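You operate a simulated robot arm through the tools that you are given. There is no shell and no other tool.

You are at the controls of a simulated robot arm. One attempt, no reset.

## Task
Seat the loose pink strand's peg, wind up the slack and restart the take-up.
Fine: take-up switch off before the peg is lifted; teal-topped peg from the tray into the teal comb's slot before the small spool of its colour; handwheel clockwise till the strands hang taut; the display ends on Running; other pegs, the plugs and the reset button stay. Where these are worked on the way, their far stop is far enough and under half their travel is too little: take-up switch.

The check looks at the end state, three seconds after you hand in, the way a careful person would. Anything else that was tipped, shoved, dropped, spilled or broken makes it a failure.

## Robot
A 7-joint arm with a two-finger parallel gripper on a trunk, on a base that moves. Base frame: it is fixed to the floor where the robot stands at the start and does not move with it; the origin is under the middle of the robot, x ahead of it, y to its left, z up; the surface under the hand at the start is at about z = 0.8. Units: m, degrees, N and s.
With the tool pointing down near the work surface it reaches from about 0.42 to 0.9 m from the robot's upright axis, wherever it stands. Its first joint turns from -17.0 to 126.0 degrees. Places, roughly: amber reset button [0.5, -0.3, 1]; black plug [1.25, -0.5, 1]; black-topped blue peg [1.25, 0, 1]; black-topped orange peg [1.25, -0.25, 1]; black-topped pink peg [1.25, 0, 1]; black-topped purple peg [1.25, -0.25, 1]; small grey control box [0.5, -0.3, 1]; take-up switch [0.6, -0.3, 1]; white-topped blue peg [1.5, -0.25, 1]; white-topped orange peg [1.5, -0.25, 1]; white-topped pink peg [1.5, -0.25, 1]; white-topped purple peg [1.5, -0.5, 1]. Payload 1.57 kg.
The tool frame sits at the grasp point between the pads (the TCP): z along the fingers, y along the line on which they close. The tips reach 0.03 m beyond it. The gripper opens to 0.08 m. The fingers are 0.017 m wide and 0.012 m thick; the gripper's body (0.04 by 0.082 m) begins 0.08 m behind the TCP.
Orientation is that of the tool frame in the base frame, as a unit quaternion [x, y, z, w]. With the fingers straight down and closing along the base's y, the tool's x points along the base's -x, its y along +y and its z along -z.

## Interface
- The arm moves only by the tool jog_arm. Its argument "rows" is a list of rows, each a list of 7 numbers: the shift along the tool's x, y, z in m, then the turn, a rotation vector about the tool's x, y, z in rad, then the finger opening in m, from 0 to 0.08. In form: [[x, y, z, rx, ry, rz, hand], ...]. A call has 1 to 20 rows; each row shifts and turns the commanded pose from where the row before left it, along the tool's axes as they then stand. Rows are played at 5 a second. More than 0.05 m and 8.6 degrees between two rows, or a gripper value outside its range, and nothing of the call is played. Where a pose cannot be reached the arm comes as near as it can. A force on the tool above 40 N (or 10 N above the force at the start of the call, whichever is more), or a blocked arm, ends the call early, and 0.2 s more pass. Each finger travels about 0.045 m/s and halts on what it meets, pressing with about 33 N; the grip force reading is that of the motor and also rises with nothing between the fingers. The clock runs only during rows and for 0.2 s after the last one: add rows that do not move to give the fingers time. It gives the time, the measured TCP pose, the force on the tool (base axes), the opening and the grip force at its end, in the units of the frame above (readings bear some noise), with the torque about the TCP (base axes, N m) and any sound that the robot's microphone picked up, and new pictures: "pictures" is both (left out), scene, wrist or none.
- Cameras (640 x 400 px; columns grow to the right, rows downward): "scene" is now at [0.0131, -0.2219, 1.243]; the picture's right is [0.09, -1.00, 0.00], its down [-0.38, -0.03, -0.92] and it looks along [0.92, 0.08, -0.38] (base axes); focal length 254 px, centre (320, 200). "wrist" rides on the gripper at [0.072, -0.007, -0.122] in the tool frame; the picture's right is [0.09, 1.00, 0.00], its down [-0.84, 0.08, -0.54] and it looks along [-0.54, 0.05, 0.84] (tool axes); focal length 238 px, centre (320, 200). There is no depth. A picture from a camera that has moved, and an enlarged one, comes with that camera's place and axes in the base frame and with its lens.
- slide_trunk(by): slides the trunk up (or, below 0, down) by that many m; the arm and the scene camera ride with it, the base frame stays. It gives what a move gives, with no picture.
- steer(legs): drives the robot by 1 to 6 legs, each [ahead, left, turn to the left] in m, m and degrees, along the robot's own axes; the way and the turn of a leg run together, so that a leg with both is an arc; at most 1.5 m and 180 degrees a leg. The arm and the cameras ride along, it lands a little off, and it stops where it bumps. It gives what a move gives, and a new picture of the scene camera.
- pan_tilt(pan, tilt): turns the head with the scene camera to pan (to the left, within 109 degrees either way) and tilt (down, from -29 to 69), counted from straight ahead of the robot. It gives what a move gives, and a new picture of the scene camera.
- close_up(camera, box): a new picture of the part [left, top, right, bottom] of that camera's present view, enlarged. No time passes.
- sign_off(): hands the job in; it is judged then, once.

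Places have to be worked out from the pictures, the camera data and where the tool is seen. Open the gripper and draw the arm clear of the work before you hand the job in, unless the task says otherwise.

The tools are called after "Emit:" as a command line: name --pt "numbers of a row" for each row, then --argument value for the rest, lists and objects as JSON in quotes. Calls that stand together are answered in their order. jog_arm: Moves the arm, as the interface text tells. Its arguments: {"type":"object","properties":{"rows":{"type":"array","items":{"type":"array","items":{"type":"number"}}},"pictures":{"type":"string","enum":["both","scene","wrist","none"]}},"required":["rows"]} The other tools are called the same way: slide_trunk (by) moves the trunk up or down; steer (legs) drives the base; pan_tilt (pan, tilt) turns the head that bears the scene camera; close_up (camera, box) takes an enlarged picture of a part of a camera's view; sign_off () hands the job in.

At the start:

```text
time_s: 0.0
tcp_pos: [0.5114, -0.0259, 1.2106]
orientation: [0.0, 1.0, 0.0, 0.0]
contact_force: [0.6, -0.3, 0.5]
wrist_torque: [0.01, 0.0, 0.02]
gripper_width: 0.0798
finger_force: 0.1
trunk travel left (down, up): [-0.6, 0.19]
robot x, y, heading: [-0.0009, -0.0035, -0.1]
head pan, tilt (commanded): [5.1, 22.4]
```

scene: 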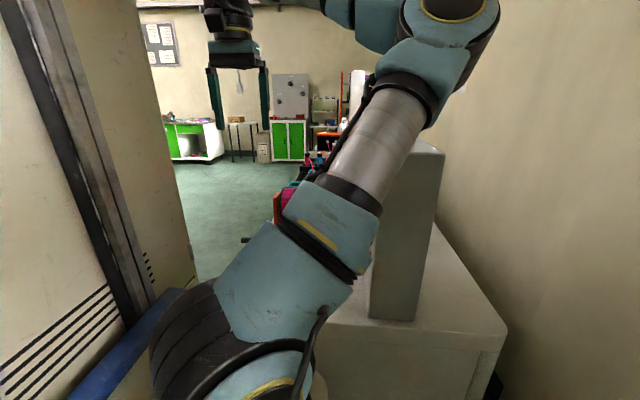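
wrist: 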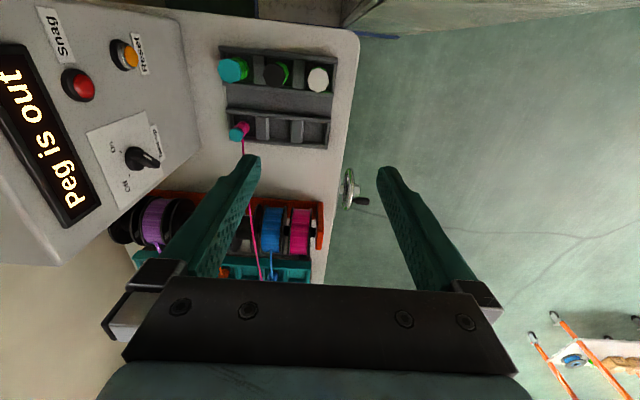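

The wrist picture shows the machine ahead-right with control box, tray and spools. I'll look at enlarged parts of both views before moving.

Emit:
close_up --camera "wrist" --box '[0, 0, 360, 290]'

Emit:
close_up --camera "scene" --box '[220, 60, 380, 260]'

```text
1.38 times, centred on (180, 145) of wrist
camera zoom: at [0.4397, -0.033, 1.3326], right [-0.09, 1.0, 0.0], down [0.84, 0.08, 0.54], along [0.54, 0.05, -0.84], focal length 329 px, centre (513, 276)
```

zoom: 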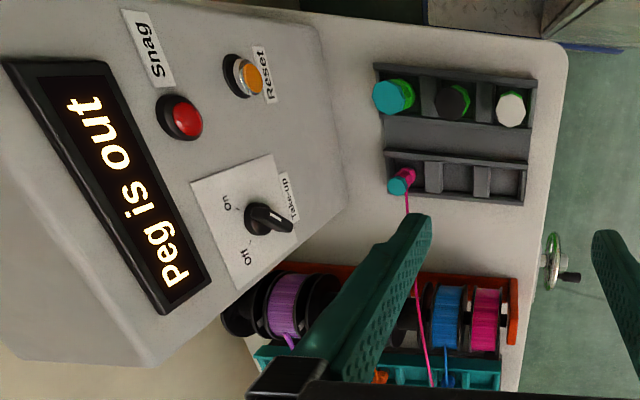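

```text
2.00 times, centred on (300, 160) of scene
camera zoom: at [0.0131, -0.2219, 1.243], right [0.09, -1.0, 0.0], down [-0.38, -0.03, -0.92], along [0.92, 0.08, -0.38], focal length 507 px, centre (360, 280)
```

zoom: 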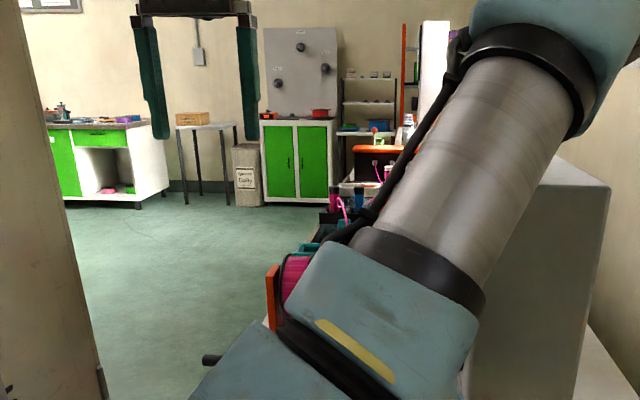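

The machine runs along +x with its front on the +y side, and the wrist camera is upside-down. I'll look around to learn the free floor space before driving.

Emit:
pan_tilt --pan 60 --tilt 30

Emit:
pan_tilt --pan -40 --tilt 30

Emit:
pan_tilt --pan 20 --tilt 35

```text
time_s: 1.2
tcp_pos: [0.5125, -0.0257, 1.2104]
orientation: [0.001, 1.0, 0.0, 0.0]
contact_force: [0.0, 0.2, 0.5]
wrist_torque: [0.01, 0.03, 0.01]
gripper_width: 0.08
finger_force: 0.2
trunk travel left (down, up): [-0.6, 0.19]
robot x, y, heading: [0.002, 0.0014, -0.2]
head pan, tilt (commanded): [60.0, 30.0]
camera scene: at [-0.034, -0.1519, 1.2308], right [0.87, -0.5, 0.0], down [-0.25, -0.43, -0.87], along [0.43, 0.75, -0.5], focal length 254 px, centre (320, 200)
```

scene: 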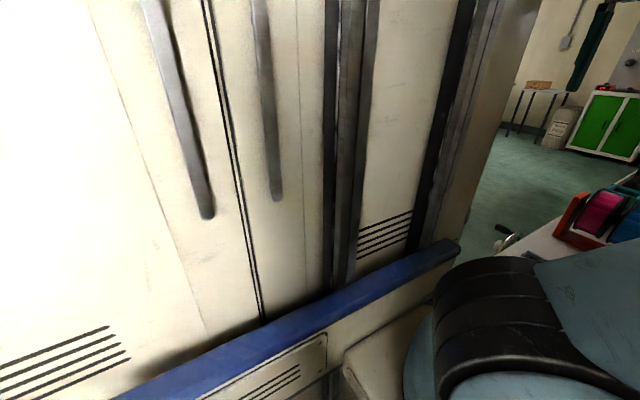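

```text
time_s: 3.0
tcp_pos: [0.5125, -0.0269, 1.2103]
orientation: [0.0, 1.0, 0.0, 0.0]
contact_force: [-0.9, 0.2, 0.8]
wrist_torque: [0.0, 0.05, 0.0]
gripper_width: 0.08
finger_force: 0.0
trunk travel left (down, up): [-0.6, 0.19]
robot x, y, heading: [-0.0014, -0.003, 0.1]
head pan, tilt (commanded): [-40.0, 30.0]
camera scene: at [-0.0099, -0.2883, 1.2308], right [-0.64, -0.77, 0.0], down [-0.38, 0.32, -0.87], along [0.66, -0.56, -0.5], focal length 254 px, centre (320, 200)
```

scene: 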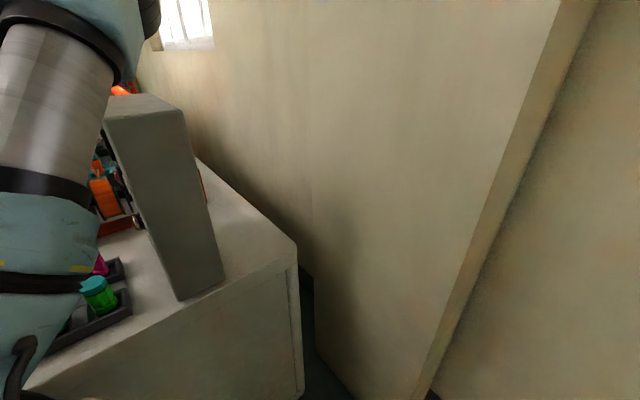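

```text
time_s: 4.3
tcp_pos: [0.5128, -0.0237, 1.2093]
orientation: [0.0, 1.0, 0.0, 0.0]
contact_force: [-0.2, 0.1, -0.4]
wrist_torque: [0.04, 0.0, -0.02]
gripper_width: 0.0799
finger_force: 0.0
trunk travel left (down, up): [-0.6, 0.19]
robot x, y, heading: [-0.0016, -0.0007, 0.1]
head pan, tilt (commanded): [20.0, 35.0]
camera scene: at [0.0035, -0.2001, 1.223], right [0.34, -0.94, 0.0], down [-0.54, -0.2, -0.82], along [0.77, 0.28, -0.57], focal length 254 px, centre (320, 200)
```

scene: 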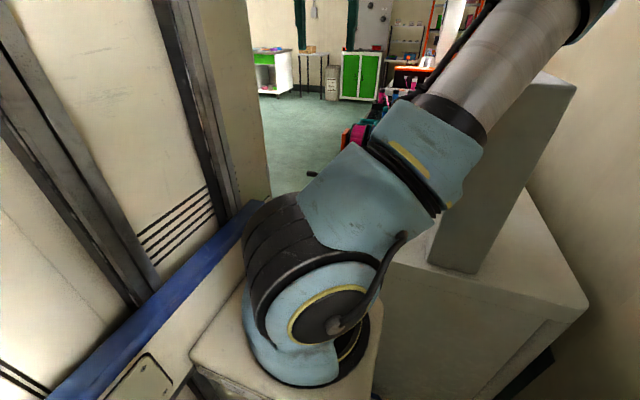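

The free space to the left is tight, so I want to measure the blue rail and locker better. I'll take enlarged views from both cameras.

Emit:
close_up --camera "wrist" --box '[320, 0, 640, 200]'

Emit:
pan_tilt --pan 45 --tilt 60

Emit:
pan_tilt --pan -60 --tilt 60

Emit:
pan_tilt --pan 105 --tilt 50

```text
2.00 times, centred on (480, 100) of wrist
camera zoom: at [0.4397, -0.033, 1.3326], right [-0.09, 1.0, 0.0], down [0.84, 0.08, 0.54], along [0.54, 0.05, -0.84], focal length 477 px, centre (0, 400)
```

zoom: 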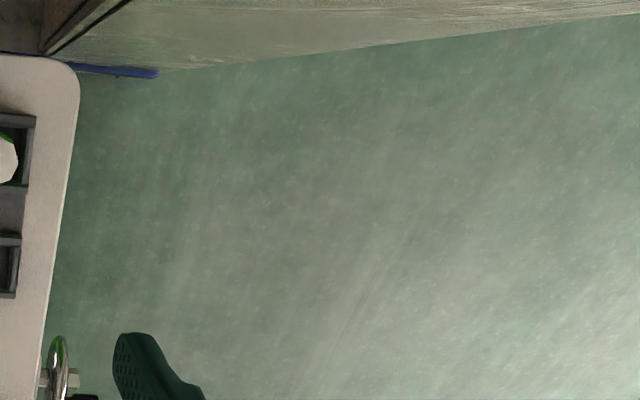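

```text
time_s: 5.2
tcp_pos: [0.5121, -0.0257, 1.2097]
orientation: [0.0, 1.0, 0.0, 0.0]
contact_force: [0.5, 0.1, -0.1]
wrist_torque: [0.02, 0.02, -0.01]
gripper_width: 0.0802
finger_force: 0.0
trunk travel left (down, up): [-0.6, 0.19]
robot x, y, heading: [0.0028, -0.001, 0.0]
head pan, tilt (commanded): [45.0, 60.0]
camera scene: at [-0.0321, -0.1831, 1.1887], right [0.71, -0.71, 0.0], down [-0.61, -0.61, -0.5], along [0.35, 0.35, -0.87], focal length 254 px, centre (320, 200)
```

scene: 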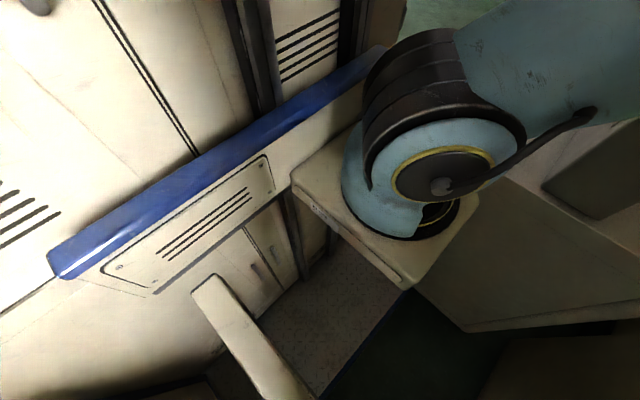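

```text
time_s: 7.0
tcp_pos: [0.512, -0.0265, 1.2102]
orientation: [0.0, 1.0, 0.0, 0.0]
contact_force: [0.7, -0.1, -0.1]
wrist_torque: [-0.01, 0.01, 0.0]
gripper_width: 0.0801
finger_force: 0.1
trunk travel left (down, up): [-0.6, 0.19]
robot x, y, heading: [0.0029, -0.0012, 0.3]
head pan, tilt (commanded): [-60.0, 60.0]
camera scene: at [-0.0459, -0.2879, 1.1887], right [-0.87, -0.5, 0.0], down [-0.43, 0.75, -0.5], along [0.25, -0.43, -0.87], focal length 254 px, centre (320, 200)
```

scene: 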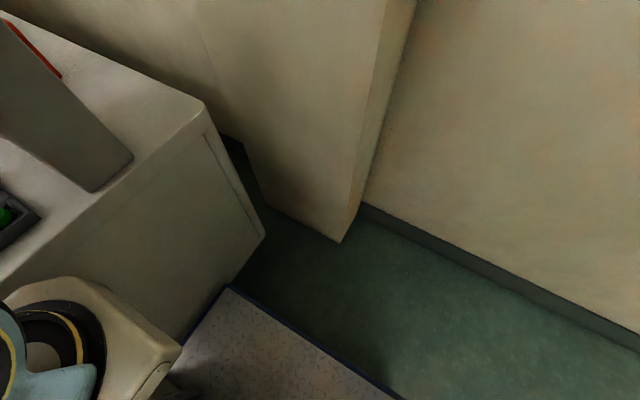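

```text
time_s: 9.5
tcp_pos: [0.5117, -0.0256, 1.2101]
orientation: [0.0, 1.0, 0.001, 0.0]
contact_force: [0.2, -0.3, 0.6]
wrist_torque: [-0.02, 0.01, -0.02]
gripper_width: 0.0801
finger_force: 0.1
trunk travel left (down, up): [-0.6, 0.19]
robot x, y, heading: [-0.0008, -0.002, -0.1]
head pan, tilt (commanded): [105.0, 50.0]
camera scene: at [-0.0992, -0.1558, 1.2013], right [0.97, 0.26, 0.0], down [0.2, -0.74, -0.64], along [-0.17, 0.62, -0.77], focal length 254 px, centre (320, 200)
```

scene: 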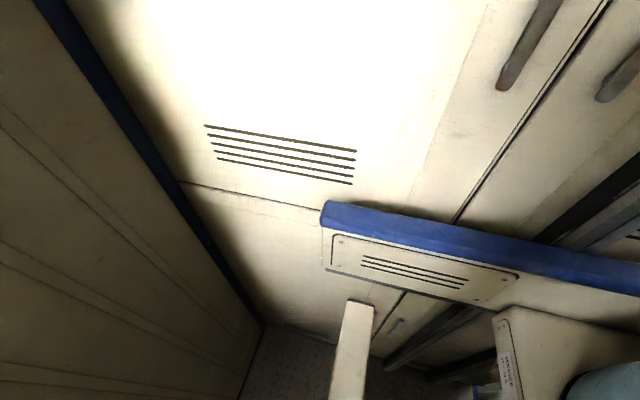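

The readings suggest the robot's own tower stands on its left side and the arm works to the front and right. Before strafing left I want to see the floor there, so I turn the hand in place to swing the wrist camera to the left.

Emit:
jog_arm --pt "0 0 0 0 0 -0.148 0.08" --pt "0 0 0 0 0 -0.148 0.08" --pt "0 0 0 0 0 -0.148 0.08" --pt "0 0 0 0 0 -0.148 0.08" --pt "0 0 0 0 0 -0.148 0.08" --pt "0 0 0 0 0 -0.148 0.08" --pt "0 0 0 0 0 -0.148 0.08" --pt "0 0 0 0 0 -0.148 0.08" --pt "0 0 0 0 0 -0.148 0.08" --pt "0 0 0 0 0 -0.148 0.08"

```text
time_s: 11.7
tcp_pos: [0.4663, -0.0045, 1.1886]
orientation: [-0.671, 0.742, -0.004, 0.004]
contact_force: [-0.4, -0.4, -0.5]
wrist_torque: [-0.01, 0.01, 0.01]
gripper_width: 0.08
finger_force: 0.1
out of reach, approached as far as the arm can: row 9, 10
trunk travel left (down, up): [-0.6, 0.19]
robot x, y, heading: [0.0003, -0.0007, -0.3]
head pan, tilt (commanded): [105.0, 50.0]
camera scene: at [-0.1061, -0.1584, 1.2035], right [0.97, 0.26, 0.01], down [0.2, -0.74, -0.64], along [-0.16, 0.62, -0.77], focal length 254 px, centre (320, 200)
camera wrist: at [0.464, -0.0775, 1.3109], right [-1.0, 0.01, -0.01], down [0.0, 0.84, 0.54], along [0.01, 0.54, -0.84], focal length 238 px, centre (320, 200)
```

scene: 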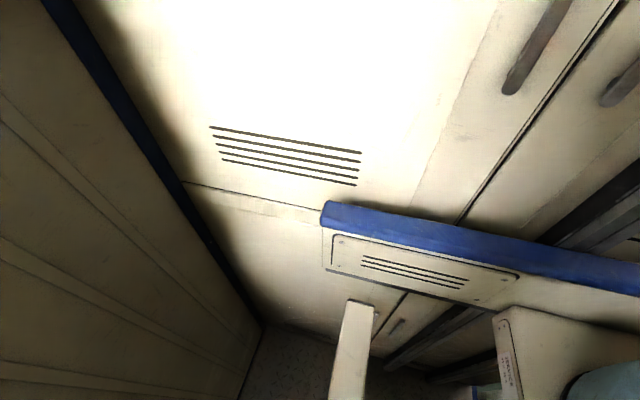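
wrist: 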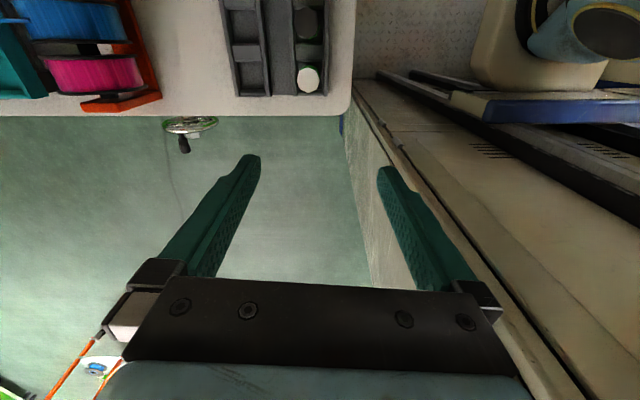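

The wrist view confirms the tower at y≈0.05–0.3, ending at x≈0.37. I'll tilt the hand so the camera looks further to the left to check the floor there.

Emit:
jog_arm --pt "0 0 0 0 0 0.14 0.08" --pt "0 0 0 0 0 0.14 0.08" --pt "0 0 0 0 -0.148 0 0.08" --pt "0 0 0 0 -0.148 0 0.08" --pt "0 0 0 0 -0.148 0 0.08" --pt "0 0 0 0 -0.148 0 0.08" --pt "0 0 0 0 0 0 0.08" --pictures "wrist"

```text
time_s: 13.5
tcp_pos: [0.4576, 0.0422, 1.1995]
orientation: [-0.601, 0.766, 0.018, 0.226]
contact_force: [0.1, 0.3, 0.0]
wrist_torque: [-0.03, 0.05, 0.01]
gripper_width: 0.0799
finger_force: 0.0
trunk travel left (down, up): [-0.6, 0.19]
robot x, y, heading: [0.0147, 0.0025, 1.0]
head pan, tilt (commanded): [105.0, 50.0]
stopped in row 7: the arm was blocked; the commanded pose is now the measured one
camera wrist: at [0.4111, -0.0625, 1.2846], right [-0.94, 0.19, -0.28], down [-0.1, 0.62, 0.78], along [0.32, 0.76, -0.57], focal length 238 px, centre (320, 200)
```

wrist: 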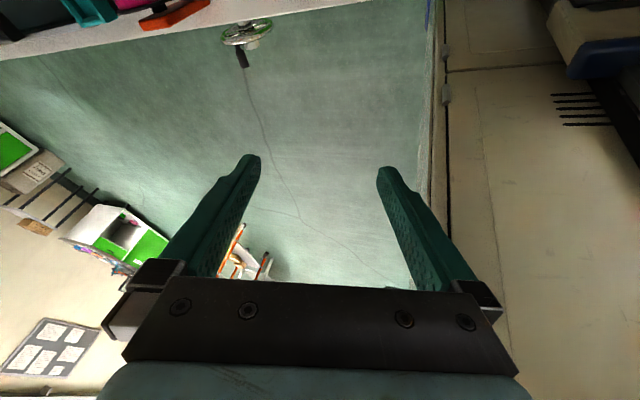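

The floor to the left is open all the way (only a cart about 3 m off), but the arm brushed the tower and nudged the base about 1.5 cm. I undo the tilt and turn back to the original hand pose.

Emit:
jog_arm --pt "0 0 0 0 0.148 0 0.08" --pt "0 0 0 0 0.148 0 0.08" --pt "0 0 0 0 0.148 0 0.08" --pt "0 0 0 0 0 0.148 0.08" --pt "0 0 0 0 0 0.148 0.08" --pt "0 0 0 0 0 0.148 0.08" --pt "0 0 0 0 0 0.148 0.08" --pt "0 0 0 0 0 0.148 0.08" --pt "0 0 0 0 0 0.148 0.08" --pt "0 0 0 0 0 0.148 0.08" --pt "0 0 0 0 0 0.148 0.08"

```text
time_s: 15.9
tcp_pos: [0.4605, -0.0019, 1.1983]
orientation: [-0.031, 0.995, 0.005, 0.098]
contact_force: [0.8, 0.3, 0.7]
wrist_torque: [-0.01, -0.02, -0.03]
gripper_width: 0.0802
finger_force: 0.0
trunk travel left (down, up): [-0.6, 0.19]
robot x, y, heading: [0.019, -0.0011, 0.9]
head pan, tilt (commanded): [105.0, 50.0]
camera scene: at [-0.0829, -0.1567, 1.2013], right [0.96, 0.28, 0.0], down [0.21, -0.74, -0.64], along [-0.18, 0.62, -0.77], focal length 254 px, centre (320, 200)
camera wrist: at [0.3663, -0.0152, 1.3028], right [-0.15, 0.99, -0.02], down [0.71, 0.12, 0.7], along [0.69, 0.09, -0.72], focal length 238 px, centre (320, 200)
```

scene: 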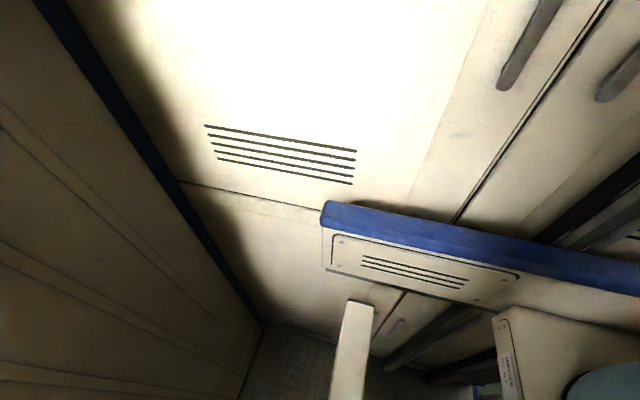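
wrist: 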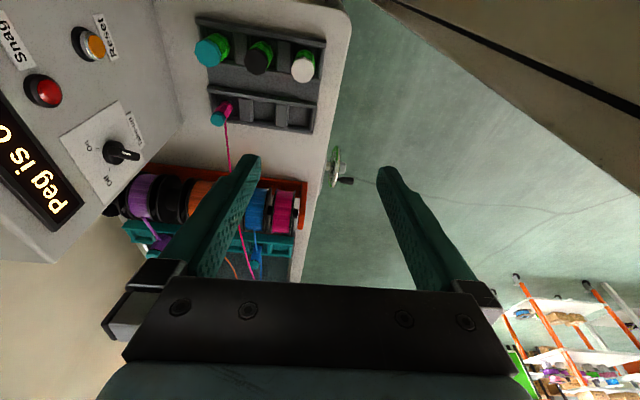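

The hand is back near its start pose. I'll back off a touch from the machine's side, then strafe left along its free front side so the machine ends up on my right.

Emit:
steer --legs '[[-0.03, 0, -0.9], [0, 0.3, 0]]'

```text
time_s: 18.4
tcp_pos: [0.4302, 0.2906, 1.197]
orientation: [-0.024, 0.995, 0.003, 0.099]
contact_force: [-0.3, -0.2, -0.5]
wrist_torque: [0.0, 0.0, 0.01]
gripper_width: 0.0799
finger_force: 0.0
trunk travel left (down, up): [-0.6, 0.19]
robot x, y, heading: [-0.0211, 0.3027, 0.2]
head pan, tilt (commanded): [105.0, 50.0]
camera scene: at [-0.1161, 0.1446, 1.2013], right [0.96, 0.26, 0.0], down [0.2, -0.74, -0.64], along [-0.17, 0.62, -0.77], focal length 254 px, centre (320, 200)
```

scene: 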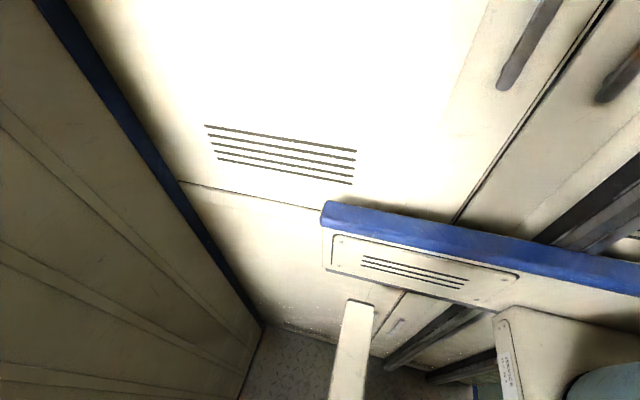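

The tower clearly moves with the robot, and the strafe went free. I'll strafe further left and point the head to the right at the machine.

Emit:
steer --legs '[[0, 0.3, 0]]'

Emit:
pan_tilt --pan -30 --tilt 25

Emit:
pan_tilt --pan -5 --tilt 35

```text
time_s: 20.4
tcp_pos: [0.4291, 0.5943, 1.1962]
orientation: [-0.026, 0.995, 0.003, 0.099]
contact_force: [-0.1, -0.4, -0.1]
wrist_torque: [-0.02, -0.02, 0.01]
gripper_width: 0.08
finger_force: 0.2
trunk travel left (down, up): [-0.6, 0.19]
robot x, y, heading: [-0.0154, 0.6025, 0.1]
head pan, tilt (commanded): [105.0, 50.0]
camera scene: at [-0.1171, 0.4458, 1.2013], right [0.96, 0.26, 0.0], down [0.2, -0.74, -0.64], along [-0.17, 0.62, -0.77], focal length 254 px, centre (320, 200)
```

scene: 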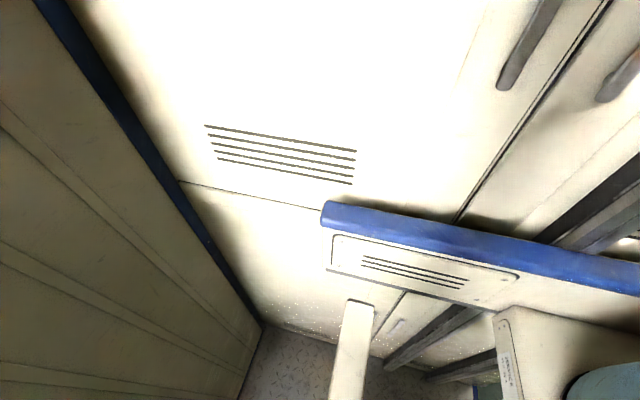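

```text
time_s: 22.6
tcp_pos: [0.4294, 0.5935, 1.1975]
orientation: [-0.026, 0.995, 0.004, 0.099]
contact_force: [-0.9, 1.0, 0.0]
wrist_torque: [0.01, 0.01, 0.01]
gripper_width: 0.0799
finger_force: 0.0
trunk travel left (down, up): [-0.6, 0.19]
robot x, y, heading: [-0.0147, 0.604, 0.3]
head pan, tilt (commanded): [-30.0, 25.0]
camera scene: at [-0.0167, 0.326, 1.2387], right [-0.49, -0.87, 0.0], down [-0.37, 0.21, -0.91], along [0.79, -0.45, -0.42], focal length 254 px, centre (320, 200)
```

scene: 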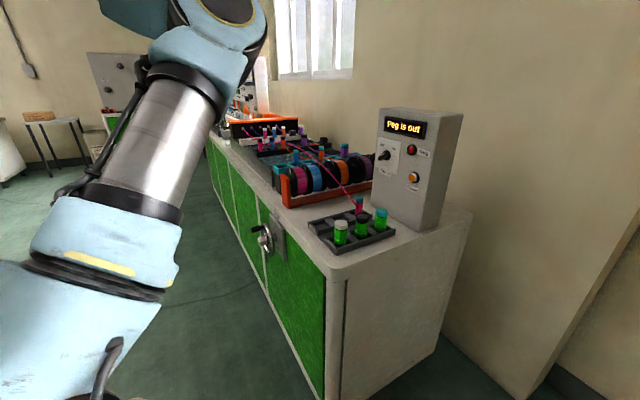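

```text
time_s: 23.5
tcp_pos: [0.4282, 0.5942, 1.1975]
orientation: [-0.025, 0.995, 0.003, 0.098]
contact_force: [-0.1, -0.5, -0.1]
wrist_torque: [0.01, -0.01, 0.01]
gripper_width: 0.0801
finger_force: 0.1
trunk travel left (down, up): [-0.6, 0.19]
robot x, y, heading: [-0.0177, 0.6037, 0.1]
head pan, tilt (commanded): [-5.0, 35.0]
camera scene: at [-0.009, 0.3643, 1.223], right [-0.08, -1.0, 0.0], down [-0.57, 0.05, -0.82], along [0.82, -0.07, -0.57], focal length 254 px, centre (320, 200)
```

scene: 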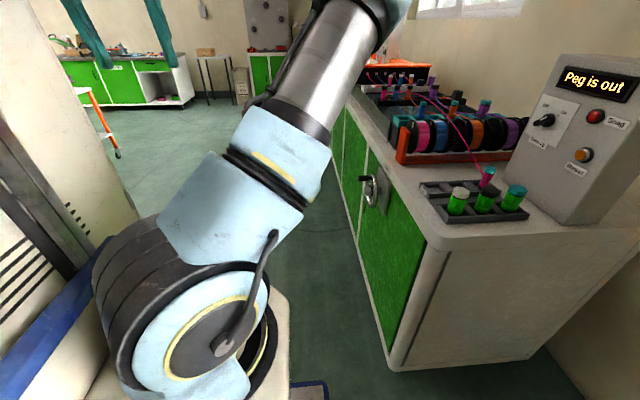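

Now the whole bench is visible: control box, tray, creel of spools, teal comb and handwheel. I'll take enlarged views of the key parts.

Emit:
close_up --camera "scene" --box '[350, 50, 550, 250]'

Emit:
close_up --camera "scene" --box '[500, 50, 640, 240]'

Emit:
close_up --camera "scene" --box '[350, 60, 450, 130]'

```text
2.00 times, centred on (450, 150) of scene
camera zoom: at [-0.009, 0.3643, 1.223], right [-0.08, -1.0, 0.0], down [-0.57, 0.05, -0.82], along [0.82, -0.07, -0.57], focal length 507 px, centre (60, 300)
```

zoom: 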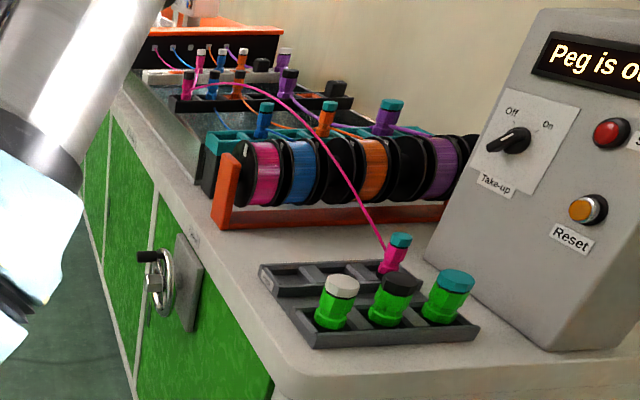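

```text
2.11 times, centred on (570, 145) of scene
camera zoom: at [-0.009, 0.3643, 1.223], right [-0.08, -1.0, 0.0], down [-0.57, 0.05, -0.82], along [0.82, -0.07, -0.57], focal length 534 px, centre (-206, 316)
```

zoom: 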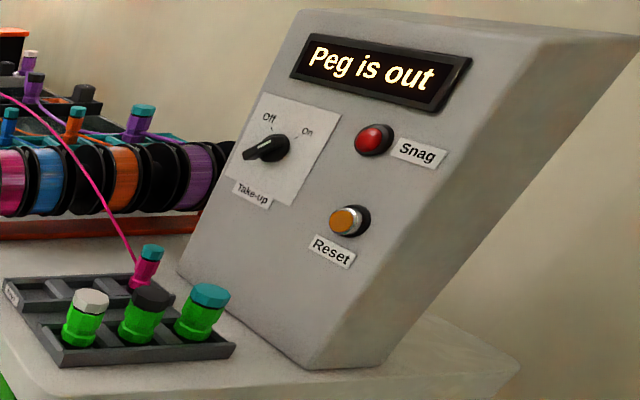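

```text
5.71 times, centred on (400, 95) of scene
camera zoom: at [-0.009, 0.3643, 1.223], right [-0.08, -1.0, 0.0], down [-0.57, 0.05, -0.82], along [0.82, -0.07, -0.57], focal length 1449 px, centre (-137, 800)
```

zoom: 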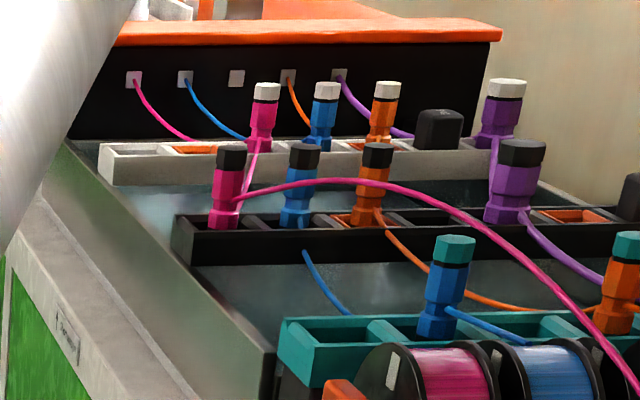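

Triangulating from both cameras: pink peg top ≈(0.593,-0.172,0.883), switch ≈(0.592,-0.275,1.024), teal comb ≈x 0.95 with its pink slot near y −0.045, handwheel ≈(0.826,0.10,0.67). I'll drive ahead 0.32 and right 0.13 so all lie to the arm's right-front.

Emit:
steer --legs '[[0.32, 0, 0], [0, -0.13, 0]]'

Emit:
pan_tilt --pan -60 --tilt 20

Emit:
pan_tilt --pan -30 --tilt 30

```text
time_s: 26.5
tcp_pos: [0.748, 0.4652, 1.1975]
orientation: [-0.027, 0.995, 0.003, 0.099]
contact_force: [-0.4, 0.6, 0.0]
wrist_torque: [0.01, 0.0, 0.0]
gripper_width: 0.0797
finger_force: 0.0
trunk travel left (down, up): [-0.6, 0.19]
robot x, y, heading: [0.3003, 0.4724, 0.2]
head pan, tilt (commanded): [-5.0, 35.0]
camera scene: at [0.3101, 0.2358, 1.223], right [-0.08, -1.0, 0.0], down [-0.57, 0.05, -0.82], along [0.82, -0.07, -0.57], focal length 254 px, centre (320, 200)
```

scene: 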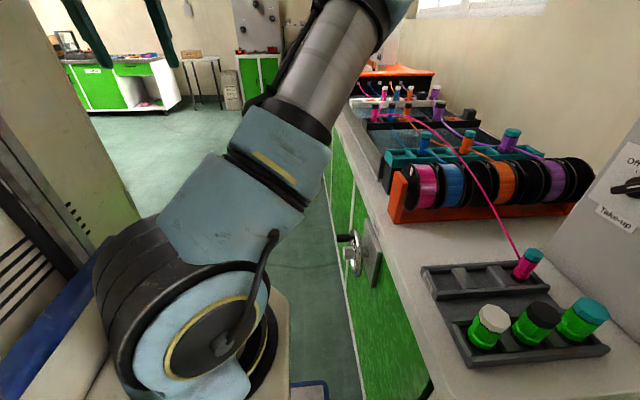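

```text
time_s: 27.8
tcp_pos: [0.7479, 0.4653, 1.197]
orientation: [-0.025, 0.995, 0.004, 0.099]
contact_force: [-0.1, 0.2, 0.9]
wrist_torque: [-0.02, -0.03, 0.01]
gripper_width: 0.08
finger_force: 0.1
trunk travel left (down, up): [-0.6, 0.19]
robot x, y, heading: [0.2991, 0.4745, 0.5]
head pan, tilt (commanded): [-60.0, 20.0]
camera scene: at [0.2693, 0.1627, 1.2468], right [-0.86, -0.51, 0.0], down [-0.17, 0.3, -0.94], along [0.47, -0.81, -0.34], focal length 254 px, centre (320, 200)
```

scene: 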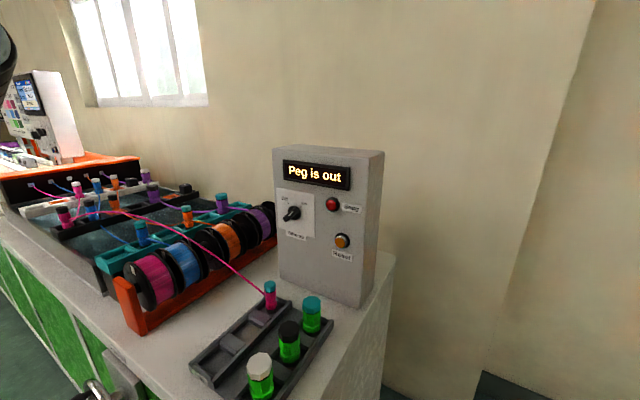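

```text
time_s: 28.7
tcp_pos: [0.7477, 0.4655, 1.1969]
orientation: [-0.026, 0.995, 0.004, 0.099]
contact_force: [-0.2, -0.5, 0.5]
wrist_torque: [0.01, 0.04, -0.03]
gripper_width: 0.0802
finger_force: 0.1
trunk travel left (down, up): [-0.6, 0.19]
robot x, y, heading: [0.3005, 0.4757, 0.3]
head pan, tilt (commanded): [-30.0, 30.0]
camera scene: at [0.3008, 0.1982, 1.2308], right [-0.5, -0.87, 0.0], down [-0.43, 0.25, -0.87], along [0.75, -0.43, -0.5], focal length 254 px, centre (320, 200)
```

scene: 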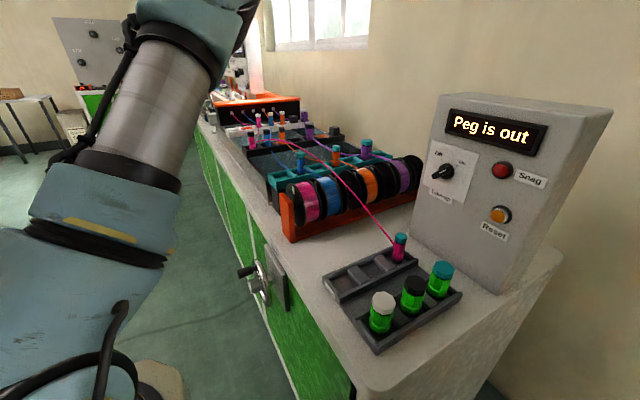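

The view is good from here. I'll zoom in on the switch, the comb area and the handwheel.

Emit:
close_up --camera "scene" --box '[420, 130, 520, 220]'

Emit:
close_up --camera "scene" --box '[240, 100, 440, 250]'

Emit:
close_up --camera "scene" --box '[220, 230, 320, 330]'

Emit:
close_up --camera "scene" --box '[310, 220, 470, 360]'

```text
4.44 times, centred on (470, 175) of scene
camera zoom: at [0.3008, 0.1982, 1.2308], right [-0.5, -0.87, 0.0], down [-0.43, 0.25, -0.87], along [0.75, -0.43, -0.5], focal length 1127 px, centre (-347, 311)
```

zoom: 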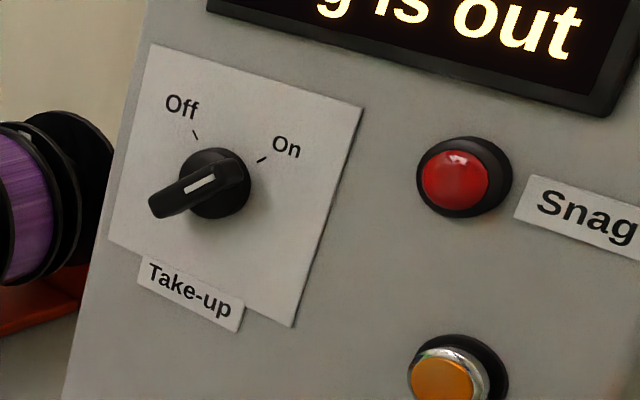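

```text
2.67 times, centred on (340, 175) of scene
camera zoom: at [0.3008, 0.1982, 1.2308], right [-0.5, -0.87, 0.0], down [-0.43, 0.25, -0.87], along [0.75, -0.43, -0.5], focal length 676 px, centre (267, 267)
```

zoom: 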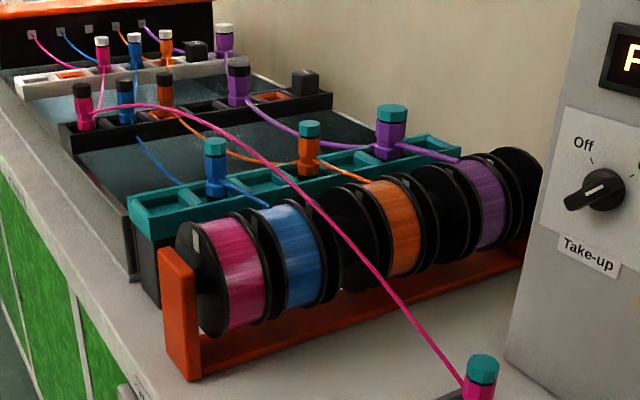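

```text
4.00 times, centred on (270, 280) of scene
camera zoom: at [0.3008, 0.1982, 1.2308], right [-0.5, -0.87, 0.0], down [-0.43, 0.25, -0.87], along [0.75, -0.43, -0.5], focal length 1014 px, centre (520, -120)
```

zoom: 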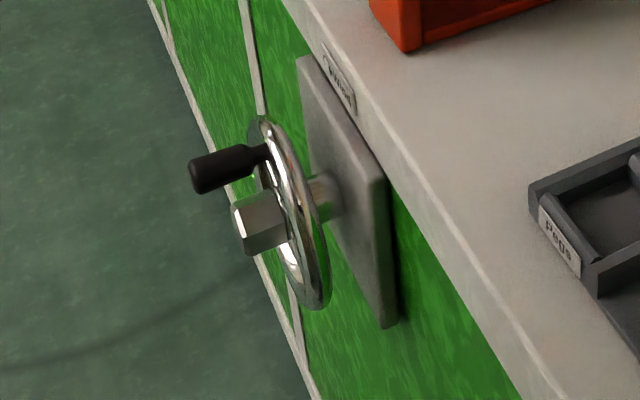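

```text
2.86 times, centred on (390, 290) of scene
camera zoom: at [0.3008, 0.1982, 1.2308], right [-0.5, -0.87, 0.0], down [-0.43, 0.25, -0.87], along [0.75, -0.43, -0.5], focal length 725 px, centre (120, -57)
```

zoom: 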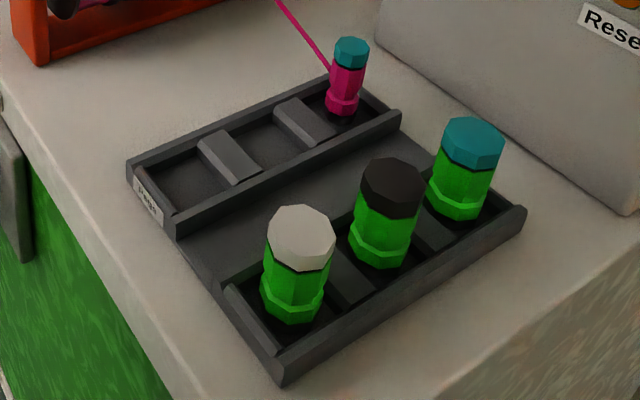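

The knob's grip bar points to "On" (about 40° above right as seen from the front), and Off is about 90° counter-clockwise. The box face is nearly vertical at y≈−0.28. I bring the hand over to the right side first, high above the bench.

Emit:
jog_arm --pt "0.006 -0.0462 -0.0068 0 0 0 0.08" --pt "0.006 -0.0462 -0.0068 0 0 0 0.08" --pt "0.006 -0.0462 -0.0068 0 0 0 0.08" --pt "0.006 -0.0462 -0.0068 0 0 0 0.08" --pt "0.006 -0.0462 -0.0068 0 0 0 0.08" --pt "0.006 -0.0462 -0.0068 0 0 0 0.08" --pt "0.006 -0.0462 -0.0068 0 0 0 0.08" --pt "0.006 -0.0462 -0.0068 0 0 0 0.08" --pt "0.006 -0.0462 -0.0068 0 0 0 0.08" --pt "0.006 -0.0462 -0.0068 0 0 0 0.08"

```text
time_s: 30.9
tcp_pos: [0.7045, 0.0255, 1.2353]
orientation: [-0.024, 0.995, 0.003, 0.1]
contact_force: [-0.1, 0.1, -1.3]
wrist_torque: [-0.05, 0.02, 0.01]
gripper_width: 0.0802
finger_force: 0.1
out of reach, approached as far as the arm can: row 10
trunk travel left (down, up): [-0.6, 0.19]
robot x, y, heading: [0.297, 0.4738, 0.4]
head pan, tilt (commanded): [-30.0, 30.0]
camera scene: at [0.3007, 0.1984, 1.2308], right [-0.5, -0.87, 0.0], down [-0.43, 0.25, -0.87], along [0.75, -0.43, -0.5], focal length 254 px, centre (320, 200)
camera wrist: at [0.6099, 0.0134, 1.3415], right [-0.14, 0.99, -0.02], down [0.71, 0.11, 0.7], along [0.69, 0.09, -0.72], focal length 238 px, centre (320, 200)
```

scene: 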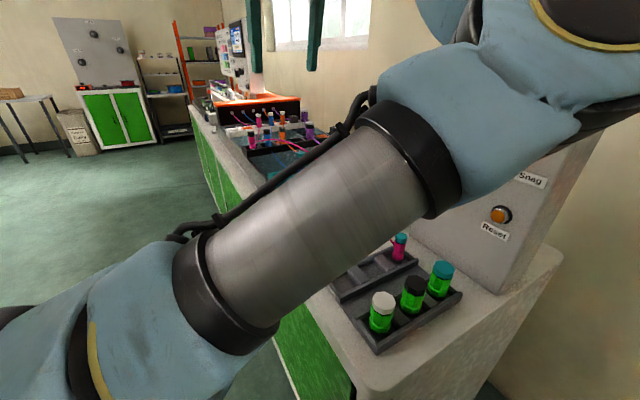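
wrist: 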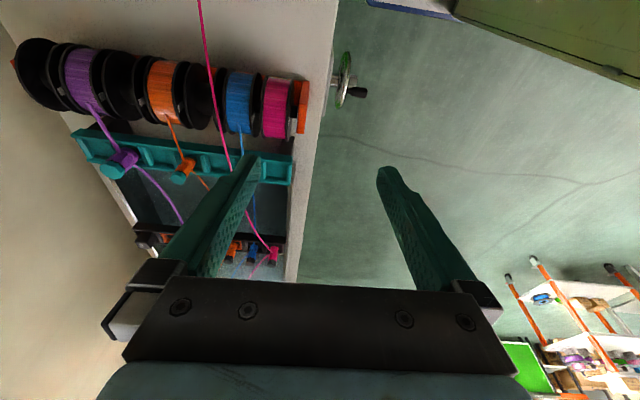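

Row 10 was at the reach limit because of the hand's roll. Now I turn the hand +85° about its axis so the camera side faces the robot, which suits the arm better here.

Emit:
jog_arm --pt "0 0 0 0 0 0.148 0.08" --pt "0 0 0 0 0 0.148 0.08" --pt "0 0 0 0 0 0.148 0.08" --pt "0 0 0 0 0 0.148 0.08" --pt "0 0 0 0 0 0.148 0.08" --pt "0 0 0 0 0 0.148 0.08" --pt "0 0 0 0 0 0.148 0.08" --pt "0 0 0 0 0 0.148 0.08" --pt "0 0 0 0 0 0.148 0.08" --pt "0 0 0 0 0 0.148 0.08"

```text
time_s: 33.1
tcp_pos: [0.7058, 0.0271, 1.2357]
orientation: [0.654, 0.75, 0.069, 0.071]
contact_force: [0.1, 1.1, -0.2]
wrist_torque: [-0.02, -0.03, 0.0]
gripper_width: 0.0801
finger_force: 0.0
trunk travel left (down, up): [-0.6, 0.19]
robot x, y, heading: [0.2995, 0.4742, 0.4]
head pan, tilt (commanded): [-30.0, 30.0]
camera scene: at [0.3009, 0.1982, 1.2308], right [-0.5, -0.87, 0.0], down [-0.43, 0.25, -0.87], along [0.75, -0.43, -0.5], focal length 254 px, centre (320, 200)
camera wrist: at [0.6647, 0.0941, 1.3531], right [0.95, 0.23, 0.19], down [0.08, -0.82, 0.56], along [0.29, -0.52, -0.81], focal length 238 px, centre (320, 200)
```

scene: 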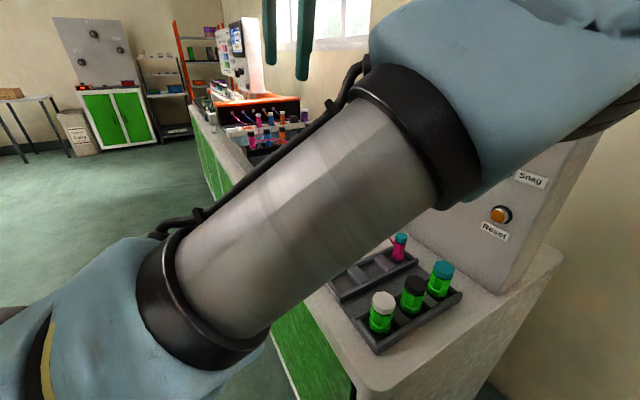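
wrist: 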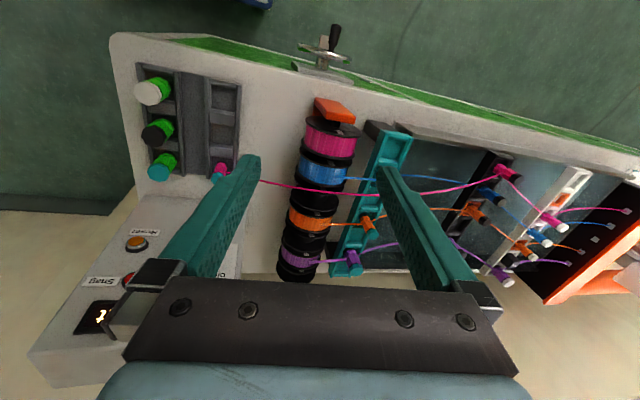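

Now the wrist view shows the whole line: the teal comb's slot beside the pink spool (nearest the bench front) is empty. I rotate the hand to point horizontally at the control box (fingers toward −y), staying high.

Emit:
jog_arm --pt "0 0 0 0.0239 -0.1418 -0.0044 0.08" --pt "0 0 0 0.0239 -0.1418 -0.0044 0.08" --pt "0 0 0 0.0239 -0.1418 -0.0044 0.08" --pt "0 0 0 0.0239 -0.1418 -0.0044 0.08" --pt "0 0 0 0.0239 -0.1418 -0.0044 0.08" --pt "0 0 0 0.0239 -0.1418 -0.0044 0.08" --pt "0 0 0 0.0239 -0.1418 -0.0044 0.08" --pt "0 0 0 0.0239 -0.1418 -0.0044 0.08" --pt "0 0 0 0.0239 -0.1418 -0.0044 0.08" --pt "0 0 0 0.0239 -0.1418 -0.0044 0.08" --pt "0 0 0 0.0239 -0.1418 -0.0044 0.08"

```text
time_s: 35.5
tcp_pos: [0.7058, 0.0256, 1.2362]
orientation: [0.498, 0.501, -0.499, 0.501]
contact_force: [-0.1, -0.4, -0.4]
wrist_torque: [0.0, -0.01, 0.04]
gripper_width: 0.0802
finger_force: 0.1
trunk travel left (down, up): [-0.6, 0.19]
robot x, y, heading: [0.3006, 0.4755, 0.2]
head pan, tilt (commanded): [-30.0, 30.0]
camera scene: at [0.3006, 0.1981, 1.2307], right [-0.5, -0.87, 0.0], down [-0.43, 0.25, -0.87], along [0.75, -0.43, -0.5], focal length 254 px, centre (320, 200)
camera wrist: at [0.6973, 0.1471, 1.164], right [1.0, 0.0, -0.09], down [0.08, 0.54, 0.84], along [0.05, -0.84, 0.54], focal length 238 px, centre (320, 200)
```

scene: 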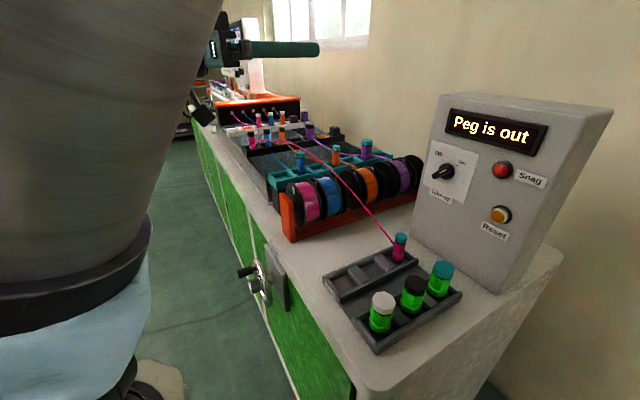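
wrist: 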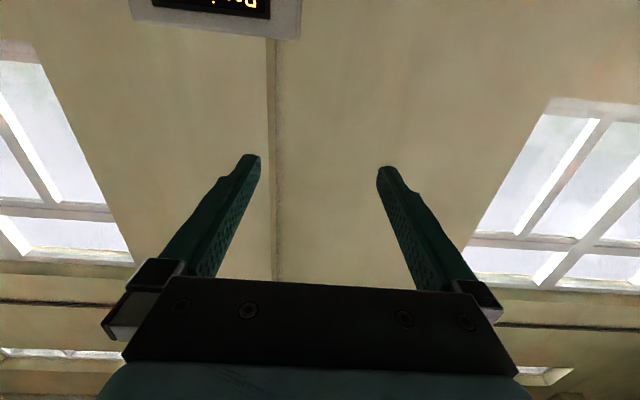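

The camera has a clear view of the switch now. I bring the hand down in front of the switch, keeping about 8 cm short of it, and roll it 50° to line the fingers up across the knob's bar.

Emit:
jog_arm --pt "0.0303 -0.0163 0.028 0 0 0 0.05" --pt "0.0303 -0.0163 0.028 0 0 0 0.05" --pt "0.0303 -0.0163 0.028 0 0 0 0.05" --pt "0.0303 -0.0163 0.028 0 0 0 0.05" --pt "0.0303 -0.0163 0.028 0 0 0 0.05" --pt "0.0303 -0.0163 0.028 0 0 0 0.05" --pt "0.0303 -0.0163 0.028 0 0 0 0.05" --pt "0 0 0 0 0 0.1454 0.05" --pt "0 0 0 0 0 0.1454 0.05" --pt "0 0 0 0 0 0.1454 0.05" --pt "0 0 0 0 0 0.1454 0.05" --pt "0 0 0 0 0 0.1454 0.05" --pt "0 0 0 0 0 0.1454 0.05"

```text
time_s: 38.3
tcp_pos: [0.599, -0.1763, 1.0273]
orientation: [0.665, 0.242, -0.24, 0.665]
contact_force: [-0.1, 0.1, 0.2]
wrist_torque: [0.04, 0.04, 0.0]
gripper_width: 0.0502
finger_force: 0.1
out of reach, approached as far as the arm can: row 3, 4
trunk travel left (down, up): [-0.6, 0.19]
robot x, y, heading: [0.3002, 0.4724, 0.1]
head pan, tilt (commanded): [-30.0, 30.0]
camera scene: at [0.3008, 0.1982, 1.2308], right [-0.5, -0.87, 0.0], down [-0.43, 0.25, -0.87], along [0.75, -0.43, -0.5], focal length 254 px, centre (320, 200)
camera wrist: at [0.6482, -0.0548, 0.9766], right [0.71, 0.0, 0.7], down [-0.59, 0.54, 0.6], along [-0.38, -0.84, 0.38], focal length 238 px, centre (320, 200)
```

scene: 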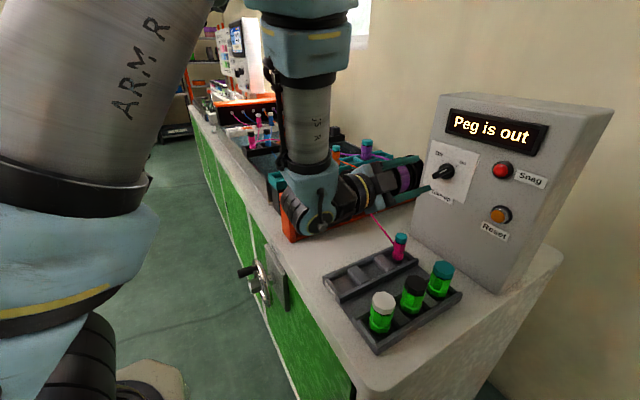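
wrist: 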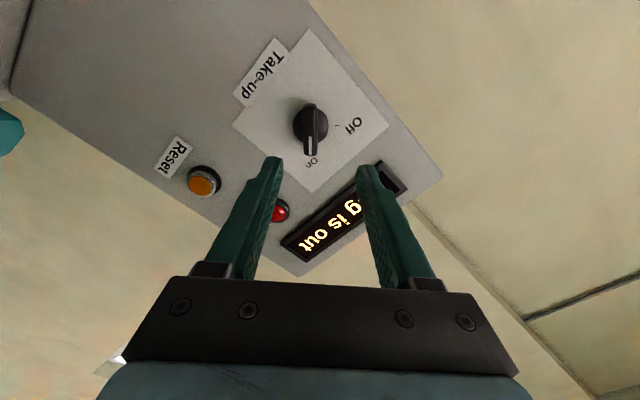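

The bar is well aligned with the fingers' mid-plane. I zoom in to measure the remaining offset before approaching.

Emit:
close_up --camera "wrist" --box '[240, 60, 400, 200]'

Emit:
close_up --camera "scene" --box '[340, 120, 520, 260]'

```text
2.86 times, centred on (320, 130) of wrist
camera zoom: at [0.6482, -0.0548, 0.9766], right [0.71, 0.0, 0.7], down [-0.59, 0.54, 0.6], along [-0.38, -0.84, 0.38], focal length 681 px, centre (320, 400)
```

zoom: 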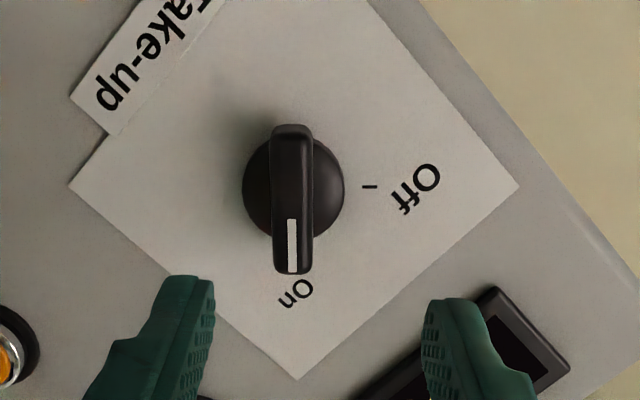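

```text
2.86 times, centred on (430, 190) of scene
camera zoom: at [0.3008, 0.1982, 1.2308], right [-0.5, -0.87, 0.0], down [-0.43, 0.25, -0.87], along [0.75, -0.43, -0.5], focal length 725 px, centre (6, 229)
```

zoom: 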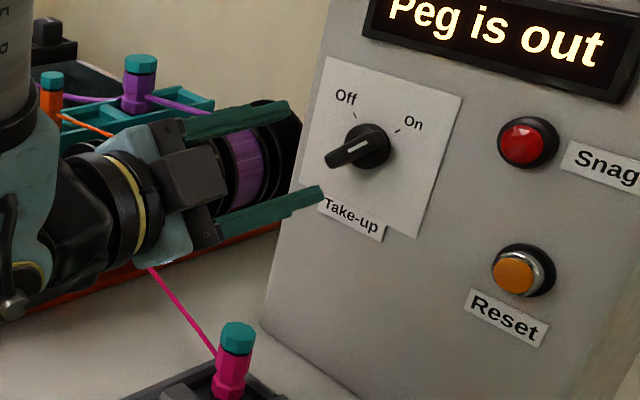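

The knob centre sits about 9 mm off in tool x and y, i.e. near (0.600, ·, 1.014), with the bar's front face at y≈−0.266. I correct the offset and advance until the tips are level with the bar front.

Emit:
jog_arm --pt "0.009 -0.009 0 0 0 0 0.05" --pt "0 0 0.03 0 0 0 0.05" --pt "0 0 0.02 0 0 0 0.05" --pt "0 0 0.01 0 0 0 0.05" --pt "0 0 0 0 0 0 0.05"

Emit:
close_up --camera "wrist" --box '[240, 60, 400, 200]'

Emit:
close_up --camera "scene" --box '[340, 120, 520, 260]'

```text
time_s: 39.5
tcp_pos: [0.5993, -0.2367, 1.0142]
orientation: [0.664, 0.245, -0.24, 0.665]
contact_force: [0.4, -0.4, -0.2]
wrist_torque: [-0.02, 0.01, -0.03]
gripper_width: 0.0499
finger_force: 0.1
trunk travel left (down, up): [-0.6, 0.19]
robot x, y, heading: [0.3003, 0.4724, 0.2]
head pan, tilt (commanded): [-30.0, 30.0]
camera scene: at [0.3009, 0.1983, 1.2308], right [-0.5, -0.87, 0.0], down [-0.43, 0.25, -0.87], along [0.75, -0.43, -0.5], focal length 254 px, centre (320, 200)
camera wrist: at [0.6494, -0.1148, 0.9634], right [0.71, 0.0, 0.7], down [-0.59, 0.54, 0.6], along [-0.38, -0.84, 0.38], focal length 238 px, centre (320, 200)
```

scene: 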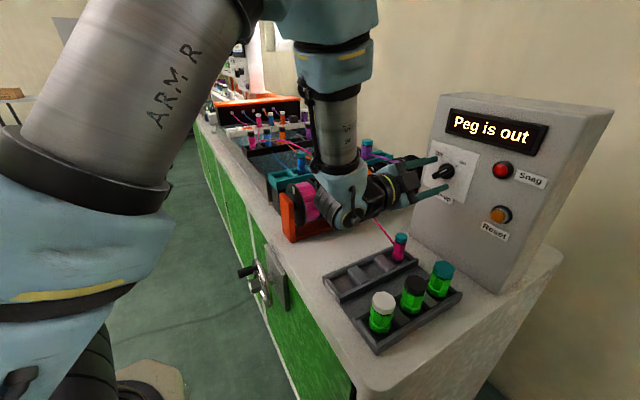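
wrist: 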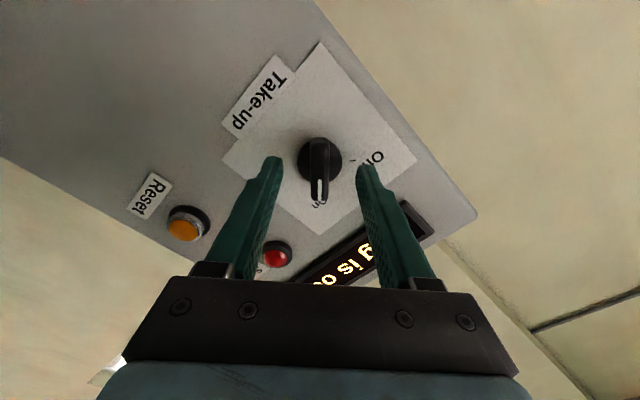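

```text
2.86 times, centred on (320, 130) of wrist
camera zoom: at [0.6494, -0.1148, 0.9634], right [0.71, 0.0, 0.7], down [-0.59, 0.54, 0.6], along [-0.38, -0.84, 0.38], focal length 681 px, centre (320, 400)
```

zoom: 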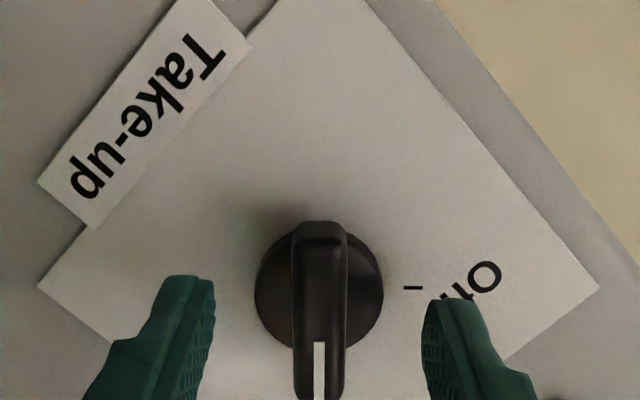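

```text
2.86 times, centred on (430, 190) of scene
camera zoom: at [0.3009, 0.1983, 1.2308], right [-0.5, -0.87, 0.0], down [-0.43, 0.25, -0.87], along [0.75, -0.43, -0.5], focal length 725 px, centre (6, 229)
```

zoom: 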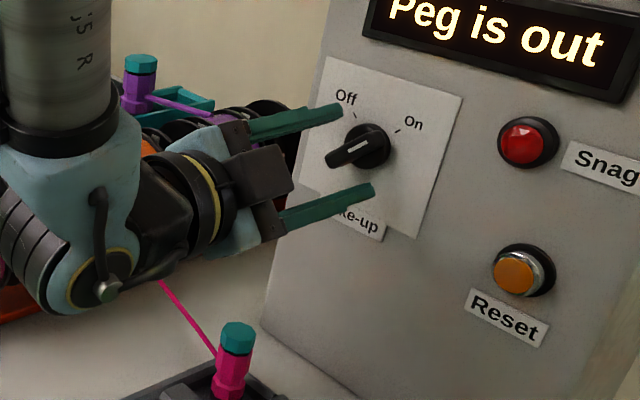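

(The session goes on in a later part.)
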